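You operate a simulated robot arm through the tools that you are given. There is no shell and no other tool. Be economical: measure what you need, move in short steps, check, and stop when the job is done.

Carry out the task below with a simulated robot arm. There is one attempt and no reset: what you move stays moved.

JOB
Bring the empty bin arm home from the floor guides at slow pace.
Fine: use the column panel; set the pace grip before the arm moves; lift to SWING, swing to HOME, lower to the HOME mark; leave the mains on.
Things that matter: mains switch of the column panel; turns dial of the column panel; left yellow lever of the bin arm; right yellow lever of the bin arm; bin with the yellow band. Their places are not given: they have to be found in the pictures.

Only the result counts: the job must be done as asked and must still hold three seconds after the hand-in. Knocking over, shifting, dropping, spilling or breaking anything else fails it.

ROBOT AND FRAMES
A 7-joint arm with a two-finger parallel gripper, fixed in place. Base frame: the origin is at the foot of the arm, x ahead of it, y to its left, z up. Lengths are in m, angles in degrees, forces in N, time in s.
It reaches about 0.792 m from its shoulder. Its first joint turns from -66.0 to 66.0 degrees. Payload 2.4 kg.
The tool frame sits at the grasp point between the pads (the TCP): z along the fingers, y along the line on which they close. The tips reach 0.03 m beyond it. Largest opening 0.094 m; finger width 0.028, thickness 0.01; the body of the gripper, 0.05 by 0.096 m, starts 0.055 m behind the TCP.
Orientation is told as [roll, pitch, yaw] about the base's x, y, z axes, in that order, counted from this pose: with the fingers straight down and closing along the base's y, the tool's x points along the base's -x, its y along +y and its z along -z.

CONTROLS
- The arm moves only by the tool jog_arm. Its argument "steps" is a list of rows, each an object of numbers (a shift or turn left out is 0, a gripper value left out holds the last): "dx", "dy", "dz": the shift along the tool's x, y, z in units of 50 mm (1.0 is 50 mm); "ax", "ay", "az": the turn, a rotation vector about the tool's x, y, z in units of 4 degrees (1.0 is 4 degrees); "grip": the closure in counts, from 0 (fully open) to 255 (shut). In form: [{"dx": .., "dy": .., "dz": .., "ax": .., "ay": .., "az": .., "grip": ..}, ...]. A call has 1 to 8 rows; each row shifts and turns the commanded pose from where the row before left it, along the tool's axes as they then stand. A call with a number of a shift or a turn outside -1 to 1 is refused whole. Each row takes 0.2 s and may step no farther than 0.05 m and 8.6 degrees from the row before; otherwise, or with a gripper value out of range, the whole call is refused. A pose out of reach is approached as far as the arm can. The call stops where the force on the tool passes 90 N (or 10 N more than at its start, if that is more) or the arm is blocked; 0.2 s more then pass. Each finger travels about 0.153 m/s and halts on what it meets, pressing with about 24 N; the grip force reading is that of the motor and also rises with nothing between the fingers. The clock runs only during rows and for 0.2 s after the last one: add rows that do not move to give the fingers time. The reply holds the time, the measured pose of the TCP, the force on the tool along the base axes, the opening and the grip force, in the units named above and with some noise.
- Cameras (640 x 400 px; columns grow to the right, rows downward): "scene" is fixed at [0.0414, 0.4682, 1.4693]; the picture's right is [-0.76, -0.65, 0.00], its down [-0.22, 0.26, -0.94] and it looks along [0.61, -0.71, -0.34] (base axes); focal length 351 px, centre (320, 200). "wrist" rides on the gripper at [-0.037, 0, -0.058] in the tool frame; the picture's right is [0.00, -1.00, 0.00], its down [0.97, 0.00, -0.24] and it looks along [0.24, 0.00, 0.97] (tool axes); focal length 218 px, centre (320, 200).
- camera(camera): a new picture of that camera. No time passes.
- measure_at(camera, pixels): for up to 12 pixels [column, row] of the newest picture of that camera ("zoom" is the newest enlarged one), the place [x, y, z] in the base frame of the surface seen there, good to about 0.003 m. No time passes.
- inspect(camera, box): a new picture of the part [left, top, right, bottom] of that camera's present view, enlarged. No time passes.
- job_done(): hands the job in; it is judged then, once.

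Go step by step. Measure first, check grasps and placings, and put right what went wrong. The budget is 80 turns and 34 pictures, counting those below and the enlarged ones. Unless the task says otherwise, let go and move clear before handing in, and close with one line.

The tools are called after ">>>" by a JSON object that holds its "name" and its "arguments". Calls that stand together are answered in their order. jog_arm: Moves the arm, as the interface text tells. Its arguments: {"type":"object","properties":{"steps":{"type":"array","items":{"type":"object","properties":{"dx":{"type":"number"},"dy":{"type":"number"},"dz":{"type":"number"},"ax":{"type":"number"},"ay":{"type":"number"},"az":{"type":"number"},"grip":{"type":"number"}}}}},"required":["steps"]} The other tools are called the same way: camera (camera) takes a picture; measure_at (camera, pixels) gives the place of the surface under pixels of a picture; inspect (camera, box) takes an enlarged picture of a part of a camera's view; job_done () hands the job in.

At the start:

```text
t: 0.0
eef_pos: [0.3489, -0.0582, 1.3152]
ee_rot: [0.0, 0.0, 0.0]
contact_force: [-0.7, 0.8, 0.7]
opening: 0.0939
gripper_force: 0.0
```

scene: 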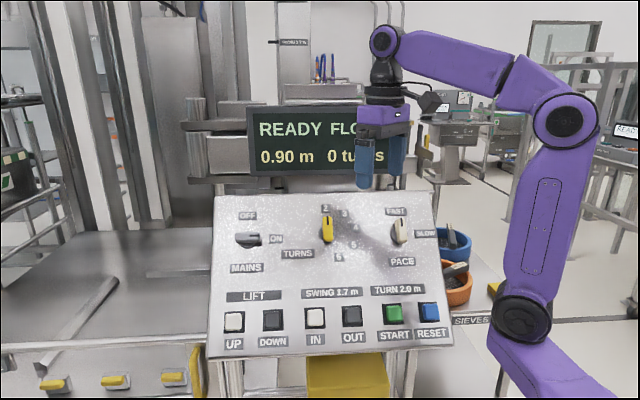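
wrist: 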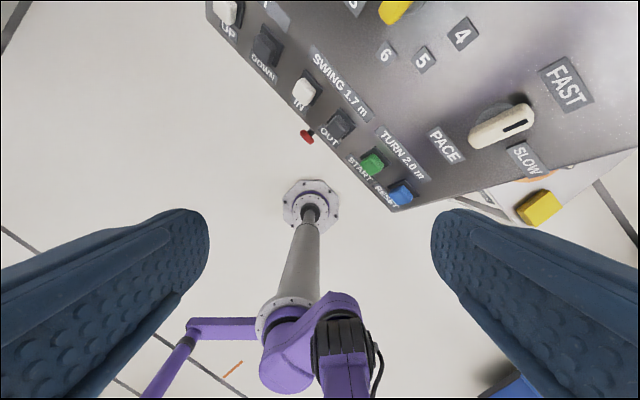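

The scene shows the column panel with mains at (248,240), turns dial (327,230), pace grip (399,230), and buttons along row 318. I'll enlarge and measure it.

>>> {"name": "inspect", "arguments": {"camera": "scene", "box": [200, 190, 460, 352]}}

>>> {"name": "measure_at", "arguments": {"camera": "scene", "pixels": [[248, 238], [327, 228], [399, 230], [234, 318], [273, 317], [315, 316], [352, 313], [392, 313], [429, 311], [225, 210], [420, 205], [300, 260]]}}

>>> {"name": "inspect", "arguments": {"camera": "scene", "box": [0, 60, 240, 400]}}

```text
2.46 times, centred on (330, 271) of scene
```

zoom: 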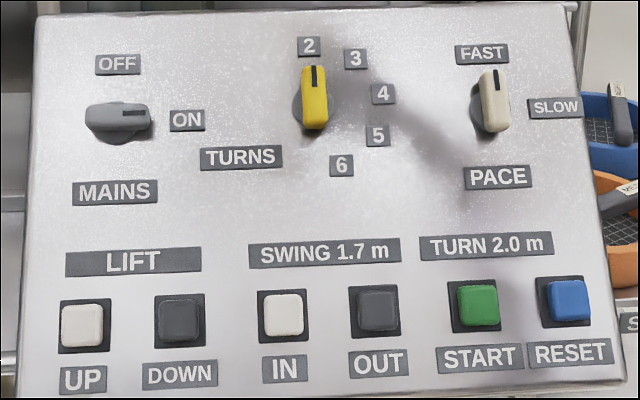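

```text
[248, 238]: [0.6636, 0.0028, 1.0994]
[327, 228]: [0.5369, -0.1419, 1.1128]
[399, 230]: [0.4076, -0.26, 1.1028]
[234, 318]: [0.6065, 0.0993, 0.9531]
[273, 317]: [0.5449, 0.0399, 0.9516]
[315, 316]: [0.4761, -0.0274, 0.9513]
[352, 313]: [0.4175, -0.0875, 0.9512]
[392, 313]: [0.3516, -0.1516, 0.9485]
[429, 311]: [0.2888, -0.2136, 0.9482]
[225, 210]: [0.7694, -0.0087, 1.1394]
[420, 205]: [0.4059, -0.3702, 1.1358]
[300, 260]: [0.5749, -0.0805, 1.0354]
```

```text
1.18 times, centred on (120, 230) of scene
```

zoom: 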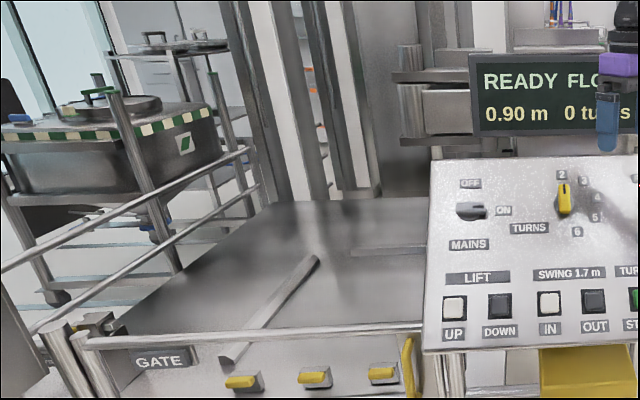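

The panel slopes about 45° with its normal near (-0.5, 0.5, 0.7), and the pace grip points at FAST. I'll tilt the tool square to the panel, then look around.

>>> {"name": "jog_arm", "arguments": {"steps": [{"ax": 0.994, "ay": -0.994}, {"ax": 0.994, "ay": -0.994}, {"ax": 0.994, "ay": -0.994}, {"ax": 0.994, "ay": -0.994}, {"ax": 0.994, "ay": -0.994}, {"ax": 0.994, "ay": -0.994}, {"ax": 0.994, "ay": -0.994}, {"ax": 0.994, "ay": -0.994}]}}

>>> {"name": "camera", "arguments": {"camera": "scene"}}

>>> {"name": "camera", "arguments": {"camera": "wrist"}}

```text
t: 1.8
eef_pos: [0.3501, -0.0577, 1.3154]
ee_rot: [-35.3, -30.2, 9.9]
contact_force: [0.7, 0.3, 0.2]
opening: 0.0937
gripper_force: 0.1
```

```text
29 pictures are left
```

scene: 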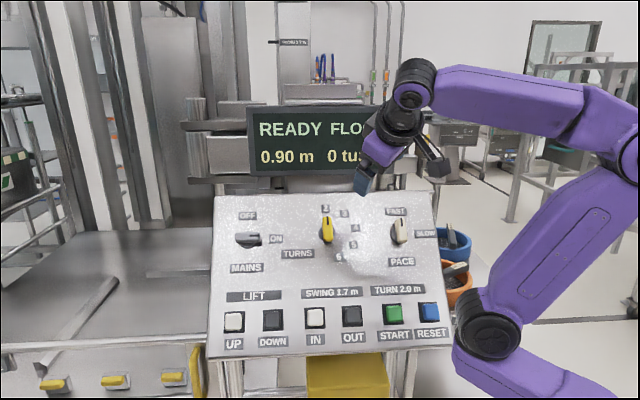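

```text
28 pictures are left
```

wrist: 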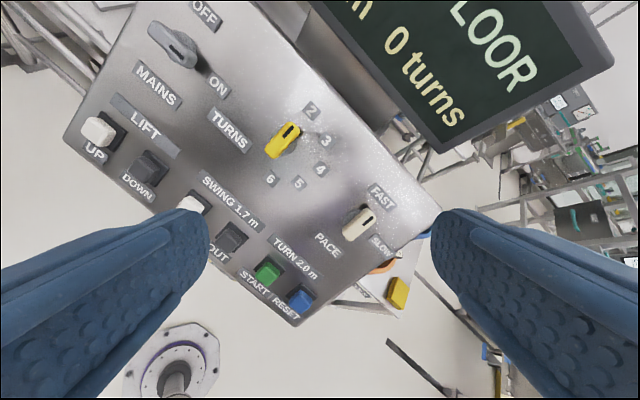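

The tool now squares to the panel. I'll measure bare panel points and the knobs' ends from an enlarged view.

>>> {"name": "inspect", "arguments": {"camera": "scene", "box": [360, 195, 450, 251]}}

>>> {"name": "measure_at", "arguments": {"camera": "scene", "pixels": [[246, 267], [401, 261], [302, 203], [254, 297], [398, 290], [345, 270], [234, 314], [273, 313], [315, 312], [352, 309], [392, 309], [429, 307]]}}

```text
7.11 times, centred on (405, 223) of scene
```

zoom: 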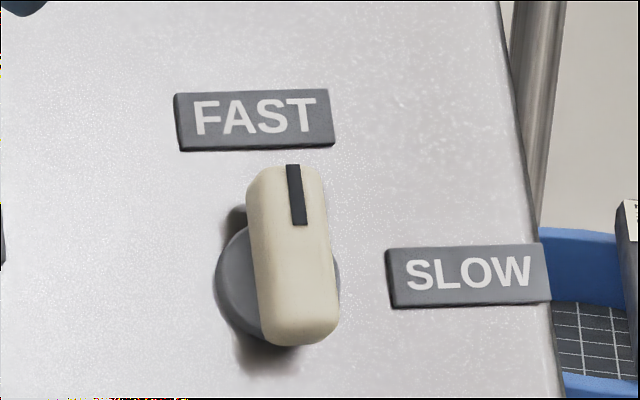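

```text
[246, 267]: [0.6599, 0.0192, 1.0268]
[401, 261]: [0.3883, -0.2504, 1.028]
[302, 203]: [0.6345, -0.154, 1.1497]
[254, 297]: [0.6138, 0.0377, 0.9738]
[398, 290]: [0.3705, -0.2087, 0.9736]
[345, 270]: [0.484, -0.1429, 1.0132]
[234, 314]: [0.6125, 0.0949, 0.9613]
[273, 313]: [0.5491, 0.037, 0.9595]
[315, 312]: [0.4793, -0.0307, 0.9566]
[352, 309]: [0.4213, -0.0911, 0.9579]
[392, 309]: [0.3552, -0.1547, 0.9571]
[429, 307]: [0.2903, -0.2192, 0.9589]
```

Panel slope is nearer 50°. Now I measure the pace grip's top face in the enlarged picture.

>>> {"name": "measure_at", "arguments": {"camera": "zoom", "pixels": [[290, 180], [300, 320], [258, 240], [325, 240], [290, 250], [230, 290], [180, 330]]}}

>>> {"name": "jog_arm", "arguments": {"steps": [{"ax": 0.88, "ay": -0.88}, {"az": 1}, {"az": 1}]}}

```text
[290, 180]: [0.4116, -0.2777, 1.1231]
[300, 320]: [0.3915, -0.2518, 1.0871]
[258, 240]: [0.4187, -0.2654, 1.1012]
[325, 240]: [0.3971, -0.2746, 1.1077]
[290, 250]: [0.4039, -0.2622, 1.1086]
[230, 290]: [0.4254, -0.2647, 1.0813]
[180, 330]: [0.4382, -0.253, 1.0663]
```

```text
t: 2.6
eef_pos: [0.3509, -0.0569, 1.3152]
ee_rot: [-35.7, -37.8, 4.5]
contact_force: [-0.2, -0.6, 0.3]
opening: 0.0939
gripper_force: 0.0
```

Pace grip centre is about (0.4015,-0.265,1.105), standing 40 mm off the panel. I'll yaw the tool so the fingers close across it.

>>> {"name": "jog_arm", "arguments": {"steps": [{"az": 1}, {"az": 1}, {"az": 1}, {"az": 1}, {"az": 1}, {"az": 1}, {"az": 1}, {"az": 1}]}}

>>> {"name": "jog_arm", "arguments": {"steps": [{"az": 1}, {"az": 1}, {"az": 0.5}]}}

```text
t: 4.4
eef_pos: [0.3505, -0.0571, 1.3158]
ee_rot: [-5.8, -49.6, -37.3]
contact_force: [-0.2, -0.1, 0.9]
opening: 0.094
gripper_force: 0.1
```

```text
t: 5.2
eef_pos: [0.35, -0.0587, 1.3162]
ee_rot: [6.1, -49.7, -52.7]
contact_force: [1.5, 1.0, 0.0]
opening: 0.0938
gripper_force: 0.1
```

Yaw done; I move to a hover about 80 mm above the pace grip.

>>> {"name": "jog_arm", "arguments": {"steps": [{"dx": 0.1177, "dy": -0.377, "dz": 0.651}, {"dx": 0.1177, "dy": -0.377, "dz": 0.651}, {"dx": 0.1177, "dy": -0.377, "dz": 0.651}, {"dx": 0.1177, "dy": -0.377, "dz": 0.651}, {"dx": 0.1177, "dy": -0.377, "dz": 0.651}, {"dx": 0.1177, "dy": -0.377, "dz": 0.651}]}}

>>> {"name": "camera", "arguments": {"camera": "wrist"}}

>>> {"name": "camera", "arguments": {"camera": "scene"}}

```text
t: 6.6
eef_pos: [0.3578, -0.2222, 1.1555]
ee_rot: [6.0, -49.8, -52.9]
contact_force: [-0.5, 0.6, -0.1]
opening: 0.0939
gripper_force: 0.0
```

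```text
26 pictures are left
```

wrist: 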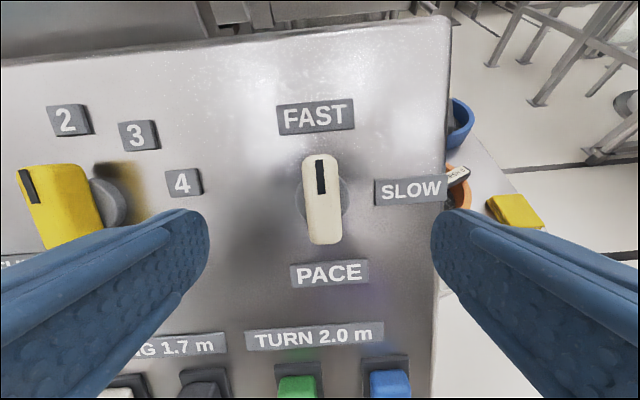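

```text
25 pictures are left
```

scene: 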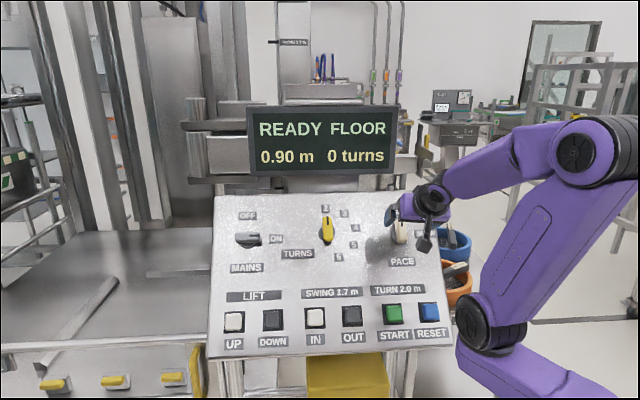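

The grip is centred between the fingers (column 320). I descend 80 mm along the tool and close.

>>> {"name": "jog_arm", "arguments": {"steps": [{"dz": 0.4}, {"dz": 0.4}, {"dz": 0.4}, {"dz": 0.36}, {"grip": 255}, {"grip": 255}, {"grip": 255}]}}

```text
t: 8.2
eef_pos: [0.399, -0.2645, 1.1058]
ee_rot: [5.9, -49.8, -52.8]
contact_force: [-8.0, -3.5, -1.6]
opening: 0.0283
gripper_force: 45.1
```

Grip holds at 28 mm opening. I turn clockwise toward SLOW.

>>> {"name": "jog_arm", "arguments": {"steps": [{"az": 1}, {"az": 1}, {"az": 1}, {"az": 1}, {"az": 1}, {"az": 1}, {"az": 1}, {"az": 1}]}}

>>> {"name": "inspect", "arguments": {"camera": "scene", "box": [330, 170, 490, 270]}}

```text
t: 10.0
eef_pos: [0.3985, -0.2643, 1.1056]
ee_rot: [35.6, -37.6, -94.9]
contact_force: [-30.5, -13.6, 8.1]
opening: 0.0285
gripper_force: 44.8
```

```text
4.00 times, centred on (410, 220) of scene
```

zoom: 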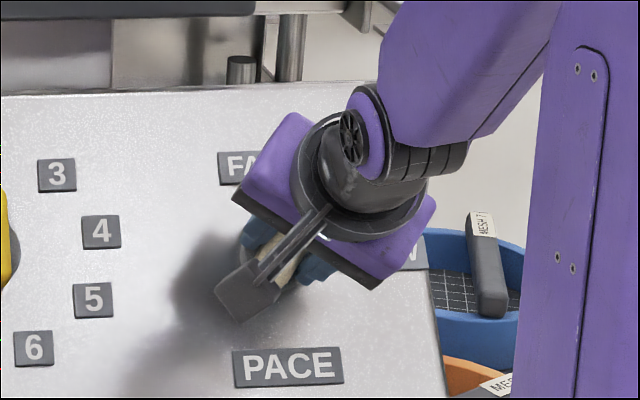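

The knob turns with the hand, but a 30 N side pull along panel-right shows I'm a little off axis. I shift about 3 mm that way and keep turning.

>>> {"name": "jog_arm", "arguments": {"steps": [{"dx": -0.036, "dy": -0.048}, {"az": 1}, {"az": 1}, {"az": 1}, {"az": 1}, {"az": 1}, {"az": 1}]}}

```text
t: 11.6
eef_pos: [0.3973, -0.2653, 1.1051]
ee_rot: [46.1, -21.7, -115.4]
contact_force: [-23.4, -2.1, -3.6]
opening: 0.0282
gripper_force: 45.3
```

Force is moderate; I continue the turn.

>>> {"name": "jog_arm", "arguments": {"steps": [{"az": 1}, {"az": 1}, {"az": 1}, {"az": 1}, {"az": 1}, {"az": 1}]}}

>>> {"name": "inspect", "arguments": {"camera": "scene", "box": [330, 170, 490, 270]}}

```text
t: 13.0
eef_pos: [0.395, -0.266, 1.1036]
ee_rot: [49.6, -3.8, -131.9]
contact_force: [-31.4, -2.8, -10.8]
opening: 0.0283
gripper_force: 45.4
```

```text
4.00 times, centred on (410, 220) of scene
```

zoom: 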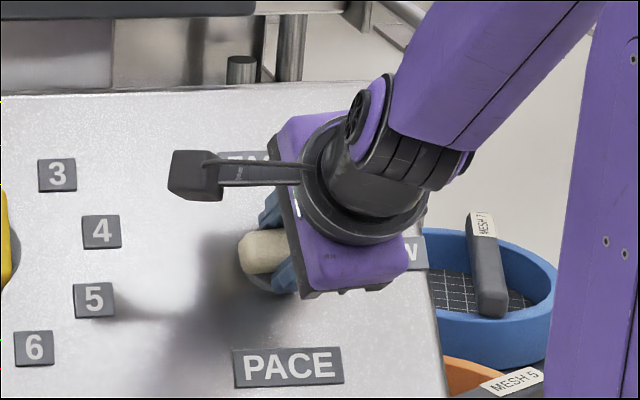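

Turned about 80°, the grip now points right. I open, back off 100 mm and check.

>>> {"name": "jog_arm", "arguments": {"steps": [{"grip": 0}, {"grip": 0}, {"grip": 0}, {"dz": -0.5}, {"dz": -0.7}, {"dz": -0.8}]}}

>>> {"name": "camera", "arguments": {"camera": "wrist"}}

```text
t: 14.4
eef_pos: [0.3436, -0.2092, 1.1689]
ee_rot: [50.0, -3.8, -131.7]
contact_force: [0.2, 0.2, -0.4]
opening: 0.0942
gripper_force: 0.1
```

```text
22 pictures are left
```

wrist: 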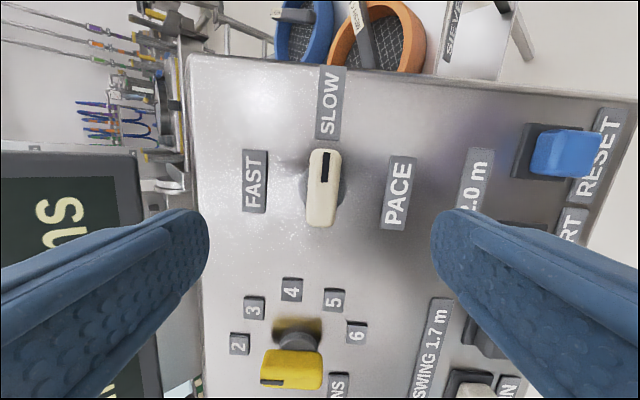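

The grip now points squarely at SLOW (325,155). Next, measure the six button face centres in the scene picture.

>>> {"name": "measure_at", "arguments": {"camera": "scene", "pixels": [[233, 321], [272, 320], [315, 318], [352, 316], [393, 314], [429, 312], [233, 316], [233, 326]]}}

>>> {"name": "jog_arm", "arguments": {"steps": [{"grip": 255, "dz": -0.5}, {"grip": 255}, {"grip": 255}]}}

```text
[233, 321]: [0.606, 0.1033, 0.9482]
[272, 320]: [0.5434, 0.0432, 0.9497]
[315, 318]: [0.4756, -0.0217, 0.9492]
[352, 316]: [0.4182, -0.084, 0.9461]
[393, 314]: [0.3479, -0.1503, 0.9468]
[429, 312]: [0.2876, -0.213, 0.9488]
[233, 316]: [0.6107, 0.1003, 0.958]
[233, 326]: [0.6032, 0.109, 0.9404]
```

```text
t: 15.2
eef_pos: [0.3323, -0.1961, 1.1853]
ee_rot: [49.9, -3.8, -131.7]
contact_force: [-0.1, 0.4, 0.1]
opening: 0.0
gripper_force: 24.8
```

I travel over to hover above the UP button with fingers closed.

>>> {"name": "jog_arm", "arguments": {"steps": [{"dx": 0.8404, "dy": -0.3082, "dz": 0.1558}, {"dx": 0.8404, "dy": -0.3082, "dz": 0.1558}, {"dx": 0.8404, "dy": -0.3082, "dz": 0.1558}, {"dx": 0.8404, "dy": -0.3082, "dz": 0.1558}, {"dx": 0.8404, "dy": -0.3082, "dz": 0.1558}, {"dx": 0.8404, "dy": -0.3082, "dz": 0.1558}, {"dx": 0.8404, "dy": -0.3082, "dz": 0.1558}, {"dx": 0.8404, "dy": -0.3082, "dz": 0.1558}]}}

>>> {"name": "jog_arm", "arguments": {"steps": [{"dx": 0.8404, "dy": -0.3082, "dz": 0.1558}, {"dx": 0.8404, "dy": -0.3082, "dz": 0.1558}, {}]}}

>>> {"name": "camera", "arguments": {"camera": "scene"}}

>>> {"name": "camera", "arguments": {"camera": "wrist"}}

```text
t: 17.0
eef_pos: [0.5522, 0.0271, 1.1444]
ee_rot: [49.5, -4.0, -131.7]
contact_force: [-0.6, 0.7, -0.5]
opening: 0.0
gripper_force: 24.6
out of reach, approached as far as the arm can: row 3, 4, 5, 6, 7, 8
```

```text
t: 17.8
eef_pos: [0.6147, 0.0892, 1.1207]
ee_rot: [49.6, -4.0, -131.8]
contact_force: [-0.5, -0.6, 0.0]
opening: 0.0
gripper_force: 24.3
out of reach, approached as far as the arm can: row 1, 2
```

```text
21 pictures are left
```

scene: 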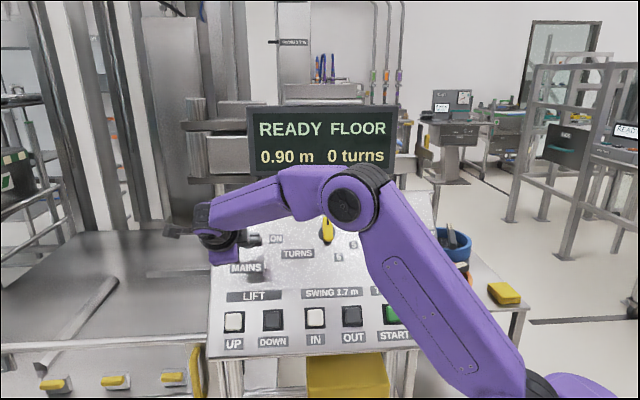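

```text
20 pictures are left
```

wrist: 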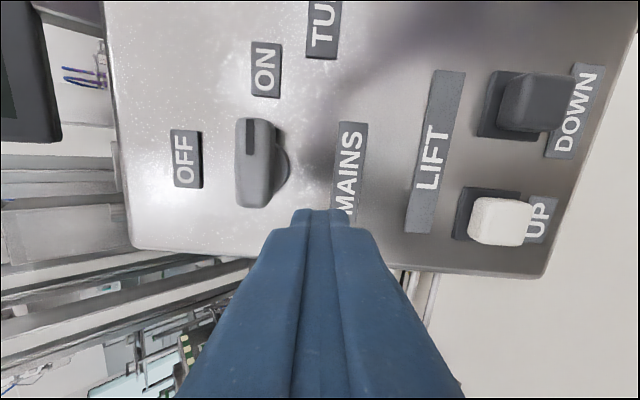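

The hand stopped short (z 1.12 rather than 0.99), probably a wrist limit from the wound-up yaw. I unwind the yaw about 32° and see what pose results.

>>> {"name": "jog_arm", "arguments": {"steps": [{"az": -1}, {"az": -1}, {"az": -1}, {"az": -1}, {"az": -1}, {"az": -1}, {"az": -1}, {"az": -1}]}}

```text
t: 19.6
eef_pos: [0.6124, 0.0872, 1.1201]
ee_rot: [43.6, -27.4, -109.0]
contact_force: [-0.5, 1.5, -0.6]
opening: 0.0
gripper_force: 23.9
```

Unwinding worked without a limit complaint. Now I move down to the hover over UP.

>>> {"name": "jog_arm", "arguments": {"steps": [{"dx": 0.4445, "dy": -0.534, "dz": 0.189}, {"dx": 0.4445, "dy": -0.534, "dz": 0.189}, {"dx": 0.4445, "dy": -0.534, "dz": 0.189}, {"dx": 0.4445, "dy": -0.534, "dz": 0.189}, {}]}}

>>> {"name": "camera", "arguments": {"camera": "wrist"}}

```text
t: 20.8
eef_pos: [0.5821, 0.1336, 0.9957]
ee_rot: [43.3, -27.5, -109.1]
contact_force: [-0.4, -0.4, -0.1]
opening: 0.0
gripper_force: 24.1
out of reach, approached as far as the arm can: row 4
```

```text
19 pictures are left
```

wrist: 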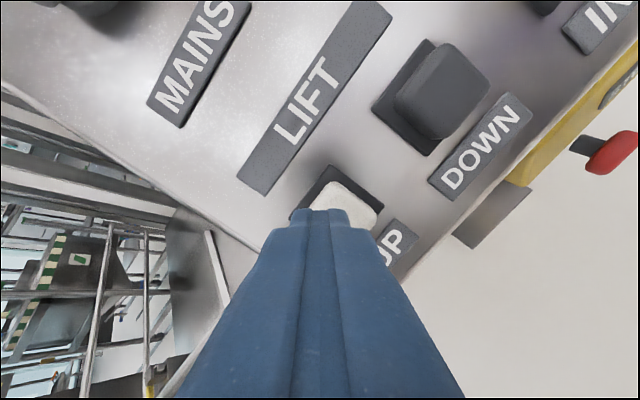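

Almost there, but still at a limit. I unwind another 32° to free the wrist.

>>> {"name": "jog_arm", "arguments": {"steps": [{"az": -1}, {"az": -1}, {"az": -1}, {"az": -1}, {"az": -1}, {"az": -1}, {"az": -1}, {"az": -1}]}}

```text
t: 22.6
eef_pos: [0.5819, 0.1367, 0.9969]
ee_rot: [23.0, -45.7, -75.7]
contact_force: [-0.1, 0.1, 0.0]
opening: 0.0001
gripper_force: 24.5
```

Now I align 10 mm above the UP face.

>>> {"name": "jog_arm", "arguments": {"steps": [{"dx": 0.1, "dy": -0.184}, {"dz": 0.438}, {}]}}

>>> {"name": "camera", "arguments": {"camera": "wrist"}}

```text
t: 23.4
eef_pos: [0.5854, 0.1243, 0.9771]
ee_rot: [23.0, -45.6, -75.7]
contact_force: [-0.8, -0.4, -0.1]
opening: 0.0001
gripper_force: 23.9
```

```text
18 pictures are left
```

wrist: 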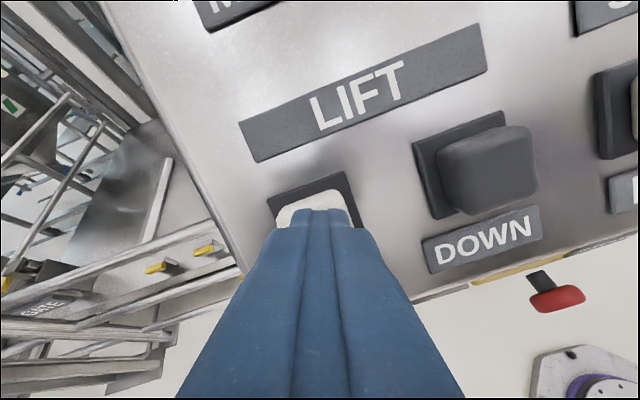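

The tip sits over the UP button. I press in about 16 mm and read the display.

>>> {"name": "jog_arm", "arguments": {"steps": [{"dz": 0.2}, {"dz": 0.06}, {"dz": 0.06}, {}]}}

>>> {"name": "camera", "arguments": {"camera": "scene"}}

```text
t: 24.4
eef_pos: [0.5944, 0.1148, 0.9669]
ee_rot: [23.3, -45.7, -75.8]
contact_force: [-0.2, 1.4, 3.0]
opening: 0.0001
gripper_force: 24.2
```

```text
17 pictures are left
```

scene: 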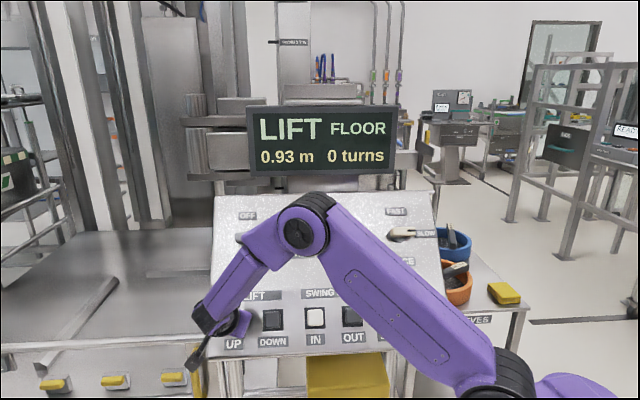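

The display reads LIFT, 0.93 m, so the hold is working. I keep holding and check the rate.

>>> {"name": "jog_arm", "arguments": {"steps": [{}, {}, {}, {}, {}, {}, {}, {}]}}

>>> {"name": "inspect", "arguments": {"camera": "scene", "box": [180, 60, 420, 210]}}

```text
t: 26.2
eef_pos: [0.5942, 0.1165, 0.9667]
ee_rot: [23.1, -45.7, -75.9]
contact_force: [-1.7, 1.9, 0.5]
opening: 0.0001
gripper_force: 23.9
```

```text
2.67 times, centred on (300, 135) of scene
```

zoom: 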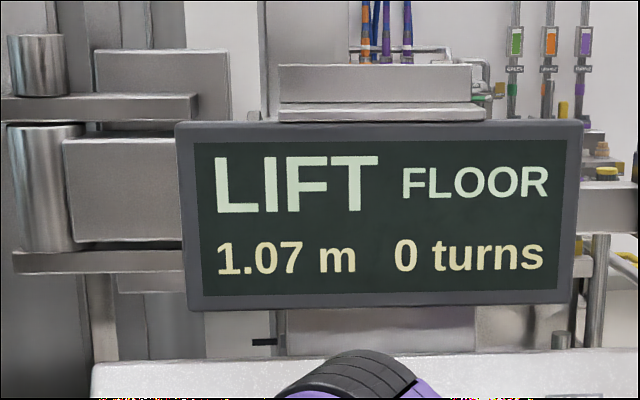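

Rate is about 0.078 m/s; 0.63 m left is about 8 s. I hold for 7.2 s more, then check.

>>> {"name": "jog_arm", "arguments": {"steps": [{}, {}, {}, {}, {}, {}, {}, {}]}}

>>> {"name": "jog_arm", "arguments": {"steps": [{}, {}, {}, {}, {}, {}, {}, {}]}}

>>> {"name": "jog_arm", "arguments": {"steps": [{}, {}, {}, {}, {}, {}, {}, {}]}}

>>> {"name": "jog_arm", "arguments": {"steps": [{}, {}, {}, {}, {}, {}, {}]}}

>>> {"name": "camera", "arguments": {"camera": "scene"}}

```text
t: 28.0
eef_pos: [0.5952, 0.1155, 0.9666]
ee_rot: [23.1, -45.8, -75.8]
contact_force: [-1.7, 3.4, -0.2]
opening: 0.0001
gripper_force: 24.2
```

```text
t: 29.8
eef_pos: [0.5936, 0.116, 0.9672]
ee_rot: [23.1, -45.7, -75.8]
contact_force: [-1.9, 2.7, 0.9]
opening: 0.0001
gripper_force: 24.5
```

```text
t: 31.6
eef_pos: [0.5936, 0.1146, 0.9671]
ee_rot: [23.0, -45.8, -75.9]
contact_force: [-3.2, 1.9, 1.7]
opening: 0.0001
gripper_force: 24.0
```

```text
t: 33.2
eef_pos: [0.5943, 0.1154, 0.9661]
ee_rot: [23.1, -45.6, -75.8]
contact_force: [-2.7, 1.3, 1.5]
opening: 0.0
gripper_force: 23.7
```

```text
15 pictures are left
```

scene: 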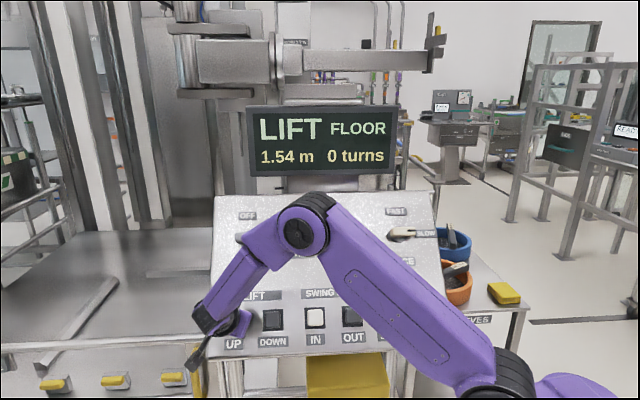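

1.54 m now at about 0.069 m/s; 0.16 m left ≈ 2.3 s. I hold 1.8 s more and read.

>>> {"name": "jog_arm", "arguments": {"steps": [{}, {}, {}, {}, {}, {}, {}, {}]}}

>>> {"name": "inspect", "arguments": {"camera": "scene", "box": [150, 0, 470, 200]}}

```text
t: 35.0
eef_pos: [0.594, 0.1144, 0.9663]
ee_rot: [23.2, -45.7, -75.8]
contact_force: [-1.7, 1.0, 2.5]
opening: 0.0001
gripper_force: 24.7
```

```text
2.00 times, centred on (310, 100) of scene
```

zoom: 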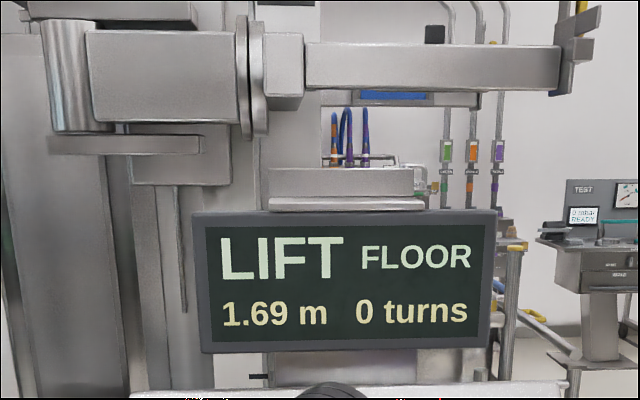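

1.69 m. I release now by backing off.

>>> {"name": "jog_arm", "arguments": {"steps": [{"dz": -0.7}, {"dz": -0.3}]}}

>>> {"name": "inspect", "arguments": {"camera": "scene", "box": [150, 0, 470, 200]}}

```text
t: 35.6
eef_pos: [0.5657, 0.1409, 0.9989]
ee_rot: [23.1, -45.7, -75.8]
contact_force: [-1.3, 0.5, 0.1]
opening: 0.0
gripper_force: 23.9
```

```text
2.00 times, centred on (310, 100) of scene
```

zoom: 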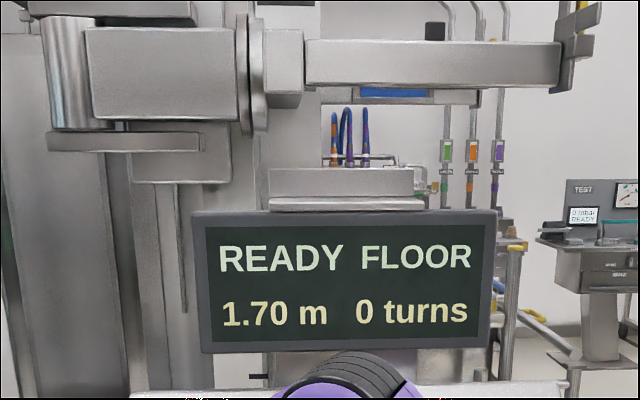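

The lift stands at 1.70 m, READY. Before swinging I check where the bin arm hangs, and where the HOME mark could be.

>>> {"name": "measure_at", "arguments": {"camera": "zoom", "pixels": [[70, 70], [160, 70], [285, 70], [430, 70], [560, 80], [580, 30], [570, 90], [120, 145]]}}

>>> {"name": "camera", "arguments": {"camera": "wrist"}}

```text
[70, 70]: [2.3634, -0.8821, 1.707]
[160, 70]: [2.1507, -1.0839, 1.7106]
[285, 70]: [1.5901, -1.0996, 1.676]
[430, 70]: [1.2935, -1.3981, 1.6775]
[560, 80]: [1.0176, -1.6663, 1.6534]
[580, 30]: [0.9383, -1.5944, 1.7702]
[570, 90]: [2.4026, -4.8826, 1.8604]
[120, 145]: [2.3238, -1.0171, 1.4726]
```

```text
12 pictures are left
```

wrist: 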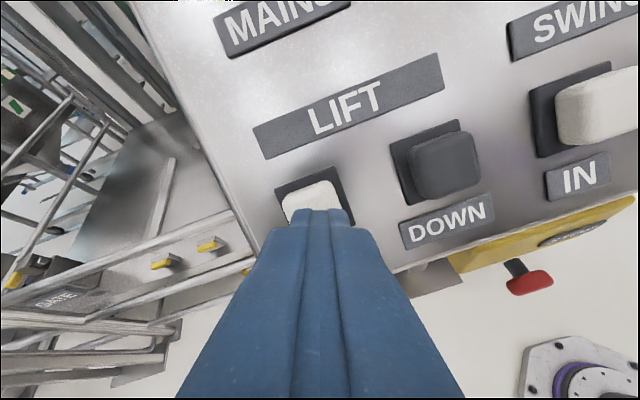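

The bin arm swings about (2.36,-0.88), well away from the robot. I move over to IN, since the arm is already out at FLOOR.

>>> {"name": "jog_arm", "arguments": {"steps": [{"dx": -0.312, "dy": -0.8385, "dz": 0.053}, {"dx": -0.312, "dy": -0.8385, "dz": 0.053}, {"dx": -0.312, "dy": -0.8385, "dz": 0.053}, {"dx": -0.312, "dy": -0.8385, "dz": 0.053}, {"dz": 0.3}, {}]}}

>>> {"name": "camera", "arguments": {"camera": "wrist"}}

```text
t: 37.0
eef_pos: [0.4643, 0.0035, 0.9978]
ee_rot: [22.7, -45.6, -75.7]
contact_force: [0.5, -0.2, 0.1]
opening: 0.0
gripper_force: 24.0
out of reach, approached as far as the arm can: row 4, 5
```

```text
11 pictures are left
```

wrist: 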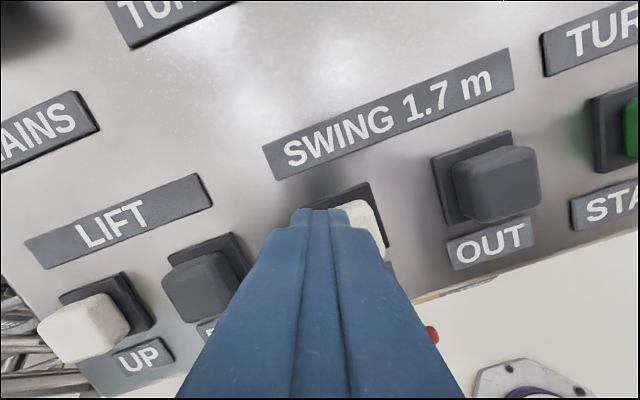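

Stopped about 20 mm short at a joint limit again. I unwind the yaw another 32°, as that helped before.

>>> {"name": "jog_arm", "arguments": {"steps": [{"az": -1}, {"az": -1}, {"az": -1}, {"az": -1}, {"az": -1}, {"az": -1}, {"az": -1}, {"az": -1}]}}

```text
t: 38.8
eef_pos: [0.4634, 0.0045, 0.9968]
ee_rot: [-12.9, -48.7, -28.0]
contact_force: [0.1, 0.4, -0.3]
opening: 0.0001
gripper_force: 24.1
```

Yaw moved freely. Now I align 12 mm above the IN face.

>>> {"name": "jog_arm", "arguments": {"steps": [{"dx": 0.35, "dy": -0.138}, {"dz": 0.174}, {}]}}

>>> {"name": "camera", "arguments": {"camera": "wrist"}}

```text
t: 39.6
eef_pos: [0.4545, -0.0014, 0.9806]
ee_rot: [-12.8, -48.8, -28.1]
contact_force: [-0.2, -0.6, -0.6]
opening: 0.0001
gripper_force: 23.7
```

```text
10 pictures are left
```

wrist: 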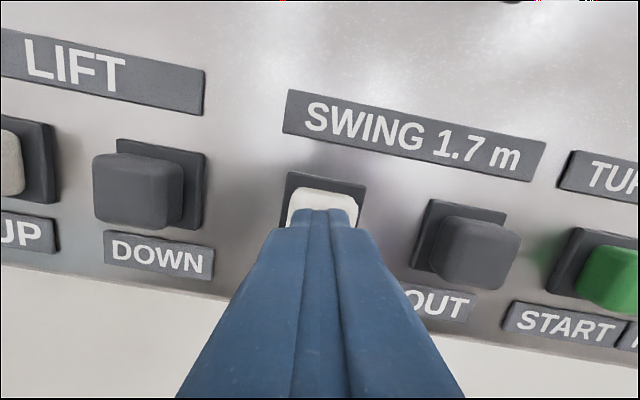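

The tip is over IN. I press 18 mm and hold about 1.4 s, then read.

>>> {"name": "jog_arm", "arguments": {"steps": [{"dz": 0.2}, {"dz": 0.08}, {"dz": 0.08}, {}, {}, {}, {}, {}]}}

>>> {"name": "camera", "arguments": {"camera": "scene"}}

```text
t: 41.4
eef_pos: [0.4646, -0.0099, 0.9679]
ee_rot: [-12.8, -48.7, -28.0]
contact_force: [-1.9, 0.8, 1.1]
opening: 0.0001
gripper_force: 24.6
```

```text
9 pictures are left
```

scene: 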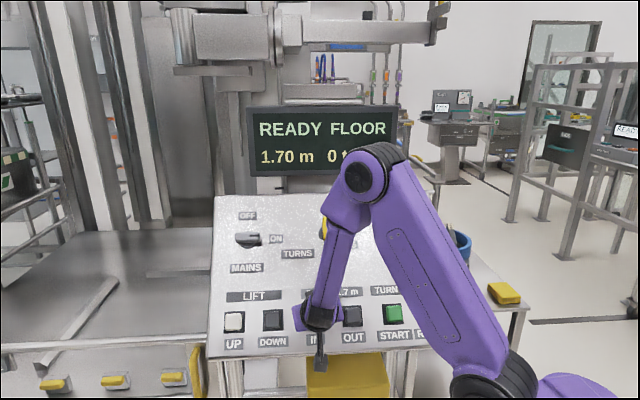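

Still READY FLOOR, and the tip is about 3 mm shallower than it was on UP. I press 5 mm deeper and hold.

>>> {"name": "jog_arm", "arguments": {"steps": [{"dz": 0.06}, {"dz": 0.05}, {}, {}, {}, {}]}}

>>> {"name": "inspect", "arguments": {"camera": "scene", "box": [150, 0, 470, 200]}}

```text
t: 42.8
eef_pos: [0.4666, -0.0131, 0.9646]
ee_rot: [-12.8, -48.9, -28.1]
contact_force: [-2.4, 0.5, 3.3]
opening: 0.0003
gripper_force: 23.5
```

```text
2.00 times, centred on (310, 100) of scene
```

zoom: 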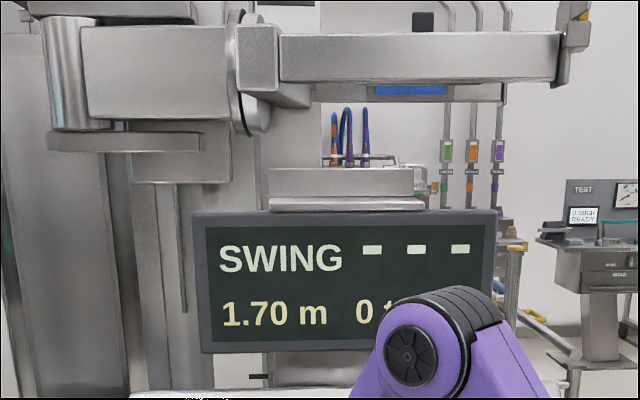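

It reads SWING now and the bin arm is moving. I keep holding.

>>> {"name": "jog_arm", "arguments": {"steps": [{}, {}, {}, {}, {}, {}, {}, {}]}}

>>> {"name": "jog_arm", "arguments": {"steps": [{}, {}, {}, {}, {}, {}, {}, {}]}}

>>> {"name": "inspect", "arguments": {"camera": "scene", "box": [150, 0, 470, 200]}}

```text
t: 44.6
eef_pos: [0.4672, -0.0125, 0.9652]
ee_rot: [-12.9, -48.8, -28.1]
contact_force: [-2.0, 1.1, 3.4]
opening: 0.0001
gripper_force: 24.1
```

```text
t: 46.4
eef_pos: [0.4667, -0.0112, 0.9653]
ee_rot: [-12.8, -48.9, -28.1]
contact_force: [-1.2, 1.6, 2.0]
opening: 0.0
gripper_force: 24.5
```

```text
2.00 times, centred on (310, 100) of scene
```

zoom: 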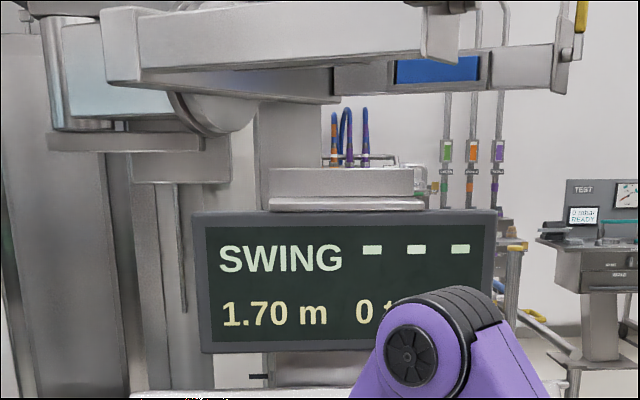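

Still swinging. I measure the fork to get the angle so far.

>>> {"name": "measure_at", "arguments": {"camera": "zoom", "pixels": [[160, 68], [410, 45], [340, 70], [560, 70], [110, 90]]}}

```text
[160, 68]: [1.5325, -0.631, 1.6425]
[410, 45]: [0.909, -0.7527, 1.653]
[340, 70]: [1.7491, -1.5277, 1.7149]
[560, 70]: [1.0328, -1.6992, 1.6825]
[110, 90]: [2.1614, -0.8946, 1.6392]
```

It has turned about 34° at roughly 7.4°/s. I hold 5.4 s more, then read.

>>> {"name": "jog_arm", "arguments": {"steps": [{}, {}, {}, {}, {}, {}, {}, {}]}}

>>> {"name": "jog_arm", "arguments": {"steps": [{}, {}, {}, {}, {}, {}, {}, {}]}}

>>> {"name": "jog_arm", "arguments": {"steps": [{}, {}, {}, {}, {}, {}, {}, {}]}}

>>> {"name": "camera", "arguments": {"camera": "scene"}}

```text
t: 48.2
eef_pos: [0.4664, -0.0124, 0.965]
ee_rot: [-12.8, -48.8, -28.1]
contact_force: [-1.1, 2.5, 2.7]
opening: 0.0
gripper_force: 23.8
```

```text
t: 50.0
eef_pos: [0.4667, -0.0121, 0.9633]
ee_rot: [-12.9, -48.8, -28.1]
contact_force: [-1.7, 2.2, 2.1]
opening: 0.0
gripper_force: 24.3
```

```text
t: 51.8
eef_pos: [0.4673, -0.013, 0.9648]
ee_rot: [-12.8, -48.8, -28.1]
contact_force: [-3.2, 2.5, 2.3]
opening: 0.0002
gripper_force: 24.1
```

```text
6 pictures are left
```

scene: 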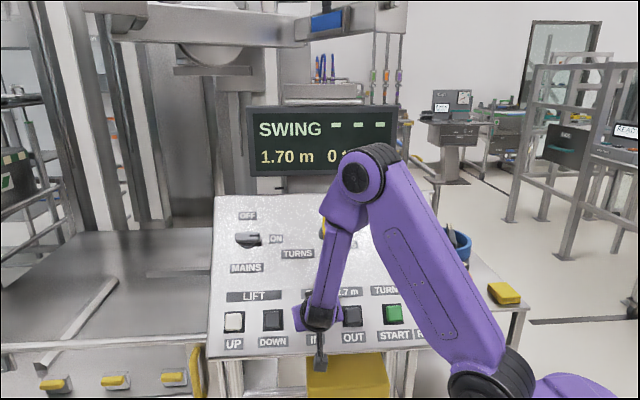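

Still between stations. I measure the fork's present angle.

>>> {"name": "measure_at", "arguments": {"camera": "scene", "pixels": [[150, 25], [200, 30], [270, 30], [300, 32], [390, 20], [130, 20]]}}

```text
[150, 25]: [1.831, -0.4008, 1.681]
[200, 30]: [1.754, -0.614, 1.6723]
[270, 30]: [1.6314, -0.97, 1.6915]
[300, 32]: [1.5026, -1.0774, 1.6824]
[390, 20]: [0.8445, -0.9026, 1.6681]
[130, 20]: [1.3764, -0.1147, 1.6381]
```

About 62° done. I hold 3.6 s more and look.

>>> {"name": "jog_arm", "arguments": {"steps": [{}, {}, {}, {}, {}, {}, {}, {}]}}

>>> {"name": "jog_arm", "arguments": {"steps": [{}, {}, {}, {}, {}, {}, {}, {}]}}

>>> {"name": "camera", "arguments": {"camera": "scene"}}

```text
t: 53.6
eef_pos: [0.4671, -0.0122, 0.9636]
ee_rot: [-12.7, -48.9, -28.0]
contact_force: [-3.2, 3.0, 2.3]
opening: 0.0
gripper_force: 24.1
```

```text
t: 55.4
eef_pos: [0.4667, -0.0123, 0.9652]
ee_rot: [-12.7, -48.9, -28.1]
contact_force: [-2.7, 2.3, 1.5]
opening: 0.0002
gripper_force: 24.0
```

```text
5 pictures are left
```

scene: 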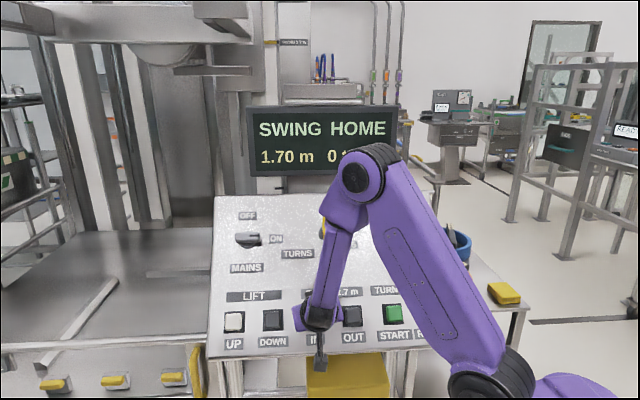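

The display reads SWING HOME. I measure the fork angle before deciding whether to stop here.

>>> {"name": "measure_at", "arguments": {"camera": "scene", "pixels": [[70, 28], [110, 30], [180, 30], [225, 28], [240, 25], [40, 15]]}}

```text
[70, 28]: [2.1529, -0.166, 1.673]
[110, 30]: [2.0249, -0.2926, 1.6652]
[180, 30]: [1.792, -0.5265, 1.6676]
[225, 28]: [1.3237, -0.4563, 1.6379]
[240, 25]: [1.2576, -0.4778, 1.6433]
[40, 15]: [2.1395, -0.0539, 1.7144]
```

The fork is at 135°, exactly 90° swung. I release now and check that it stays.

>>> {"name": "jog_arm", "arguments": {"steps": [{"dz": -0.8}, {"dz": -0.5}]}}

```text
t: 56.0
eef_pos: [0.4312, 0.0228, 1.0051]
ee_rot: [-12.8, -48.7, -28.2]
contact_force: [-1.0, -0.1, -0.1]
opening: 0.0
gripper_force: 23.7
```

Released. Next I move over to DOWN.

>>> {"name": "jog_arm", "arguments": {"steps": [{"dx": -0.133, "dy": 0.61}, {"dx": -0.133, "dy": 0.61}, {"dx": -0.133, "dy": 0.61}, {"dz": 0.5}, {"dz": 0.36}, {}]}}

>>> {"name": "camera", "arguments": {"camera": "scene"}}

```text
t: 57.4
eef_pos: [0.5214, 0.0647, 0.98]
ee_rot: [-12.8, -48.8, -28.1]
contact_force: [-0.4, -0.2, -0.2]
opening: 0.0002
gripper_force: 24.0
```

```text
4 pictures are left
```

scene: 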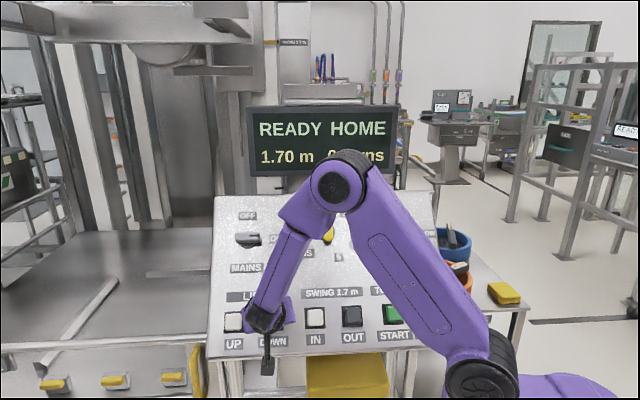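

READY HOME at 1.70 m. The HOME mark's height must be found: I enlarge the label and ticks at (293,42) by the column.

>>> {"name": "inspect", "arguments": {"camera": "scene", "box": [250, 25, 330, 75]}}

>>> {"name": "measure_at", "arguments": {"camera": "scene", "pixels": [[273, 42], [293, 42], [281, 188], [60, 200], [70, 230], [120, 240], [180, 272], [290, 100]]}}

```text
8.00 times, centred on (290, 50) of scene
```

zoom: 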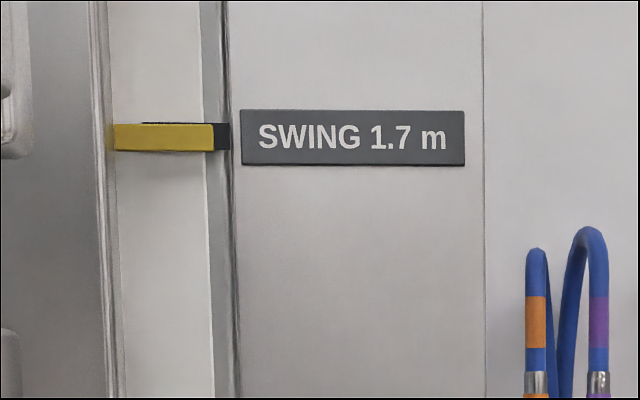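

```text
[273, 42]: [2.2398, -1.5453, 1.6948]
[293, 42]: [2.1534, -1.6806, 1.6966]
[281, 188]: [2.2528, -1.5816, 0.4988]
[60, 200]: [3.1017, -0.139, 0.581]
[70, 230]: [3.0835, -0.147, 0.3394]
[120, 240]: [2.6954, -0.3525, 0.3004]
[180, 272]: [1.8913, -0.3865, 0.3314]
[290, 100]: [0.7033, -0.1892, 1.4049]
```

The carriage's yellow pointer stands exactly at the SWING 1.7 m tick, and a second tick at (281,188) lies at z≈0.50. I press DOWN firmly and hold, then read display and lower tick together.

>>> {"name": "jog_arm", "arguments": {"steps": [{"dz": 0.25}, {"dz": 0.15}, {"dz": 0.1}, {}, {}, {}, {}, {}]}}

>>> {"name": "jog_arm", "arguments": {"steps": [{}, {}, {}, {}, {}, {}, {}, {}]}}

>>> {"name": "jog_arm", "arguments": {"steps": [{}, {}, {}, {}, {}, {}, {}, {}]}}

>>> {"name": "inspect", "arguments": {"camera": "scene", "box": [230, 105, 390, 205]}}

```text
t: 59.2
eef_pos: [0.5351, 0.0519, 0.9644]
ee_rot: [-12.8, -48.9, -28.2]
contact_force: [-15.5, 6.4, 21.2]
opening: 0.0001
gripper_force: 23.8
```

```text
t: 61.0
eef_pos: [0.5352, 0.0524, 0.9639]
ee_rot: [-12.8, -48.8, -28.1]
contact_force: [-12.4, 10.0, 22.7]
opening: 0.0001
gripper_force: 23.7
```

```text
t: 62.8
eef_pos: [0.5358, 0.052, 0.9637]
ee_rot: [-12.8, -48.9, -28.1]
contact_force: [-11.0, 12.4, 21.7]
opening: 0.0
gripper_force: 24.2
```

```text
4.00 times, centred on (310, 155) of scene
```

zoom: 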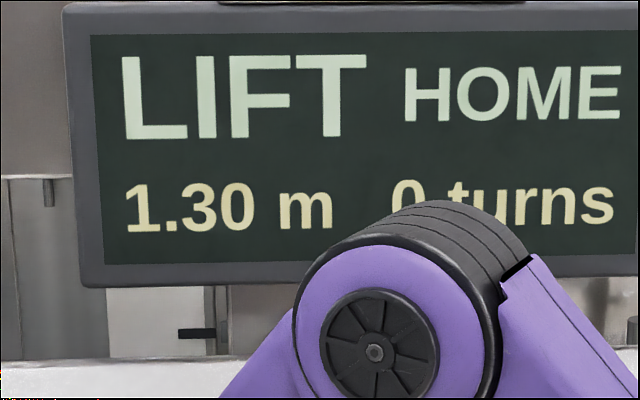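

1.30 m, falling at a steady 0.08 m/s (no time passes while I look). I check whether something hides the label beside the lower tick at zoom (200,333).

>>> {"name": "measure_at", "arguments": {"camera": "zoom", "pixels": [[200, 333], [222, 320], [240, 333], [265, 333], [280, 300], [150, 330], [222, 350], [60, 250], [240, 300]]}}

```text
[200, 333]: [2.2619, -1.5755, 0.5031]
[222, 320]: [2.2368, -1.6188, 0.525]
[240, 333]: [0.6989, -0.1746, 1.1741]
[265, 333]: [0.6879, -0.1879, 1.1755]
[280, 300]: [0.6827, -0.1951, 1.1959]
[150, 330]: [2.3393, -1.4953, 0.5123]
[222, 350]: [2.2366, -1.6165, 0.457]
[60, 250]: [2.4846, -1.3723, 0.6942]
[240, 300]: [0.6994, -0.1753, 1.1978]
```

The label there is hidden by the display's bracket at (0.69,-0.18). I release DOWN and move the wrist camera up and left, where it can look past the bracket at the mast.

>>> {"name": "jog_arm", "arguments": {"steps": [{"dz": -0.8}]}}

>>> {"name": "jog_arm", "arguments": {"steps": [{"dx": -0.235, "dy": 0.151, "dz": -0.79}, {"dx": -0.235, "dy": 0.151, "dz": -0.79}, {"dx": -0.235, "dy": 0.151, "dz": -0.79}, {"dx": -0.235, "dy": 0.151, "dz": -0.79}, {"dx": -0.235, "dy": 0.151, "dz": -0.79}, {"dx": -0.235, "dy": 0.151, "dz": -0.79}, {"dx": -0.235, "dy": 0.151, "dz": -0.79}, {"dx": -0.235, "dy": 0.151, "dz": -0.79}]}}

```text
t: 63.2
eef_pos: [0.5143, 0.0704, 0.9882]
ee_rot: [-12.9, -48.7, -28.4]
contact_force: [0.2, 0.2, -0.1]
opening: 0.0
gripper_force: 23.6
```

```text
t: 65.0
eef_pos: [0.4359, 0.2615, 1.2542]
ee_rot: [-12.9, -48.7, -28.1]
contact_force: [0.5, 0.3, -0.4]
opening: 0.0
gripper_force: 23.9
```

I'm at the viewpoint; the lower mark should appear near wrist pixel (356,45). I enlarge that area.

>>> {"name": "inspect", "arguments": {"camera": "wrist", "box": [300, 8, 412, 78]}}

```text
5.71 times, centred on (356, 43) of wrist
```

zoom: 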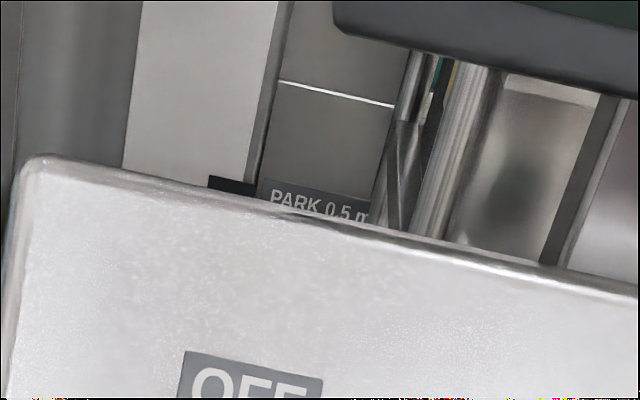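

Important: that lower mark reads PARK 0.5 m, so it is not HOME. The HOME mark must be hidden behind the display (z≈0.9–1.35), so I move the camera further left and tilt it up to look past the display's left edge.

>>> {"name": "jog_arm", "arguments": {"steps": [{"dx": 0.506, "dy": 0.587, "dz": 0.395}, {"dx": 0.506, "dy": 0.587, "dz": 0.395}, {"dx": 0.506, "dy": 0.587, "dz": 0.395}, {"dx": 0.506, "dy": 0.587, "dz": 0.395}, {"dx": 0.506, "dy": 0.587, "dz": 0.395}, {}]}}

>>> {"name": "jog_arm", "arguments": {"steps": [{"ax": 0.18, "ay": -0.92}, {"ax": 0.18, "ay": -0.92}, {"ax": 0.18, "ay": -0.92}, {"ax": 0.18, "ay": -0.92}, {"ax": 0.18, "ay": -0.92}, {"ax": 0.18, "ay": -0.92}, {"ax": 0.18, "ay": -0.92}, {"ax": 0.18, "ay": -0.92}]}}

```text
t: 66.4
eef_pos: [0.5042, 0.3615, 1.0762]
ee_rot: [-12.8, -48.8, -28.1]
contact_force: [0.0, 0.2, -0.5]
opening: 0.0
gripper_force: 23.6
```

```text
t: 68.2
eef_pos: [0.5028, 0.3622, 1.0754]
ee_rot: [-47.6, -75.2, 3.3]
contact_force: [0.6, 0.0, -0.5]
opening: 0.0002
gripper_force: 23.7
```

The viewpoint was reached. The mast between z 0.8 and 1.45 should lie around wrist columns 300–400, rows 75–140; I use the last picture there.

>>> {"name": "inspect", "arguments": {"camera": "wrist", "box": [280, 60, 420, 147]}}

```text
4.57 times, centred on (350, 104) of wrist
```

zoom: 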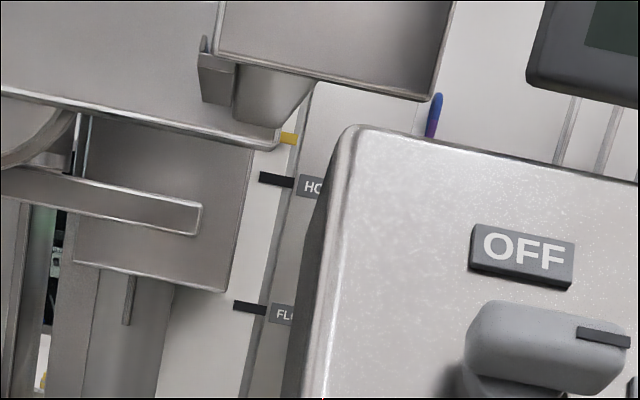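

Excellent: the labels "HO…" at (310,187) and "FL…" at (283,314) are visible, plus the yellow carriage pointer at (289,138). I measure all of them.

>>> {"name": "measure_at", "arguments": {"camera": "zoom", "pixels": [[275, 180], [285, 182], [245, 307], [258, 309], [289, 138], [286, 135], [292, 140], [308, 187], [283, 314]]}}

```text
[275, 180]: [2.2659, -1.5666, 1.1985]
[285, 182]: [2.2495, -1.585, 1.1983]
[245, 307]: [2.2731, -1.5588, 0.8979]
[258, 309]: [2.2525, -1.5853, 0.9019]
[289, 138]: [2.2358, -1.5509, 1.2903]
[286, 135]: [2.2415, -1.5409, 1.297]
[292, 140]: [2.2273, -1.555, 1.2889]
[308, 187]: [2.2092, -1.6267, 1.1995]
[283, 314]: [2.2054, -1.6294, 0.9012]
```

The HOME mark is at z≈1.20 m and the pointer stands at about 1.293 m, so about 93 mm remain. I rotate the tool back and return over DOWN.

>>> {"name": "jog_arm", "arguments": {"steps": [{"ax": -0.18, "ay": 0.92}, {"ax": -0.18, "ay": 0.92}, {"ax": -0.18, "ay": 0.92}, {"ax": -0.18, "ay": 0.92}, {"ax": -0.18, "ay": 0.92}, {"ax": -0.18, "ay": 0.92}, {"ax": -0.18, "ay": 0.92}, {"ax": -0.18, "ay": 0.92}]}}

>>> {"name": "jog_arm", "arguments": {"steps": [{"dx": -0.102, "dy": -0.689, "dz": 0.517}, {"dx": -0.102, "dy": -0.689, "dz": 0.517}, {"dx": -0.102, "dy": -0.689, "dz": 0.517}, {"dx": -0.102, "dy": -0.689, "dz": 0.517}, {"dx": -0.102, "dy": -0.689, "dz": 0.517}, {"dx": -0.102, "dy": -0.689, "dz": 0.517}, {}]}}

```text
t: 70.0
eef_pos: [0.5044, 0.3627, 1.0747]
ee_rot: [-12.7, -48.8, -28.1]
contact_force: [0.1, 0.0, 0.4]
opening: 0.0001
gripper_force: 24.0
```

```text
t: 71.6
eef_pos: [0.483, 0.1066, 1.03]
ee_rot: [-12.8, -48.7, -28.1]
contact_force: [-0.2, 0.6, 0.5]
opening: 0.0
gripper_force: 24.2
```

Close in to the same hover used before.

>>> {"name": "jog_arm", "arguments": {"steps": [{"dx": 0.046, "dy": -0.042, "dz": 0.5}, {"dz": 0.5}, {"dz": 0.514}, {}]}}

```text
t: 72.6
eef_pos: [0.519, 0.0647, 0.9793]
ee_rot: [-12.8, -48.8, -28.1]
contact_force: [-0.8, 0.5, 0.2]
opening: 0.0002
gripper_force: 24.0
```

Same hover within 2 mm. I repeat the same press, 6 rows, then release at once.

>>> {"name": "jog_arm", "arguments": {"steps": [{"dz": 0.26}, {"dz": 0.15}, {"dz": 0.1}, {}, {}, {}]}}

>>> {"name": "jog_arm", "arguments": {"steps": [{"dz": -0.8}, {"dz": -0.8}]}}

```text
t: 74.0
eef_pos: [0.5332, 0.0507, 0.9622]
ee_rot: [-12.8, -48.9, -28.1]
contact_force: [-11.7, 3.5, 19.3]
opening: 0.0
gripper_force: 24.2
```

```text
t: 74.6
eef_pos: [0.4888, 0.0969, 1.0124]
ee_rot: [-12.9, -48.7, -28.1]
contact_force: [0.4, 0.1, -0.3]
opening: 0.0
gripper_force: 23.8
```

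Estimated height is now about 1.20–1.21 m. I try a free check in the scene for live geometry of the fork.

>>> {"name": "measure_at", "arguments": {"camera": "scene", "pixels": [[180, 30], [110, 30], [150, 90], [100, 95], [180, 95], [220, 90]]}}

>>> {"name": "camera", "arguments": {"camera": "scene"}}

```text
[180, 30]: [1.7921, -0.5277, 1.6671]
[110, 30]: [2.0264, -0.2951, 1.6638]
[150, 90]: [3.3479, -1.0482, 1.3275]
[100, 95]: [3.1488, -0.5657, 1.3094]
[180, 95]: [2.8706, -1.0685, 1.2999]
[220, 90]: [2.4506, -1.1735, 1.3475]
```

```text
refused: no pictures are left
```

The measurements come from the old picture, so they can't confirm the final height. By timing at the measured 0.08 m/s, it is about 1.20–1.21 m, at the HOME mark. The hand is clear of the panel, the pace is on SLOW and the mains have been left on, so I hand in.

>>> {"name": "job_done", "arguments": {}}

```text
The job is handed in.
```

I handed the job in with the bin arm swung to HOME and lowered to about 1.20–1.21 m (HOME mark at 1.20 m). That height comes from timing at the measured 0.08 m/s, because I had no pictures left to check it. The pace grip was set to SLOW before anything moved, the lift went to 1.70 m for the swing, the mains are still on, and the gripper is clear of the panel.
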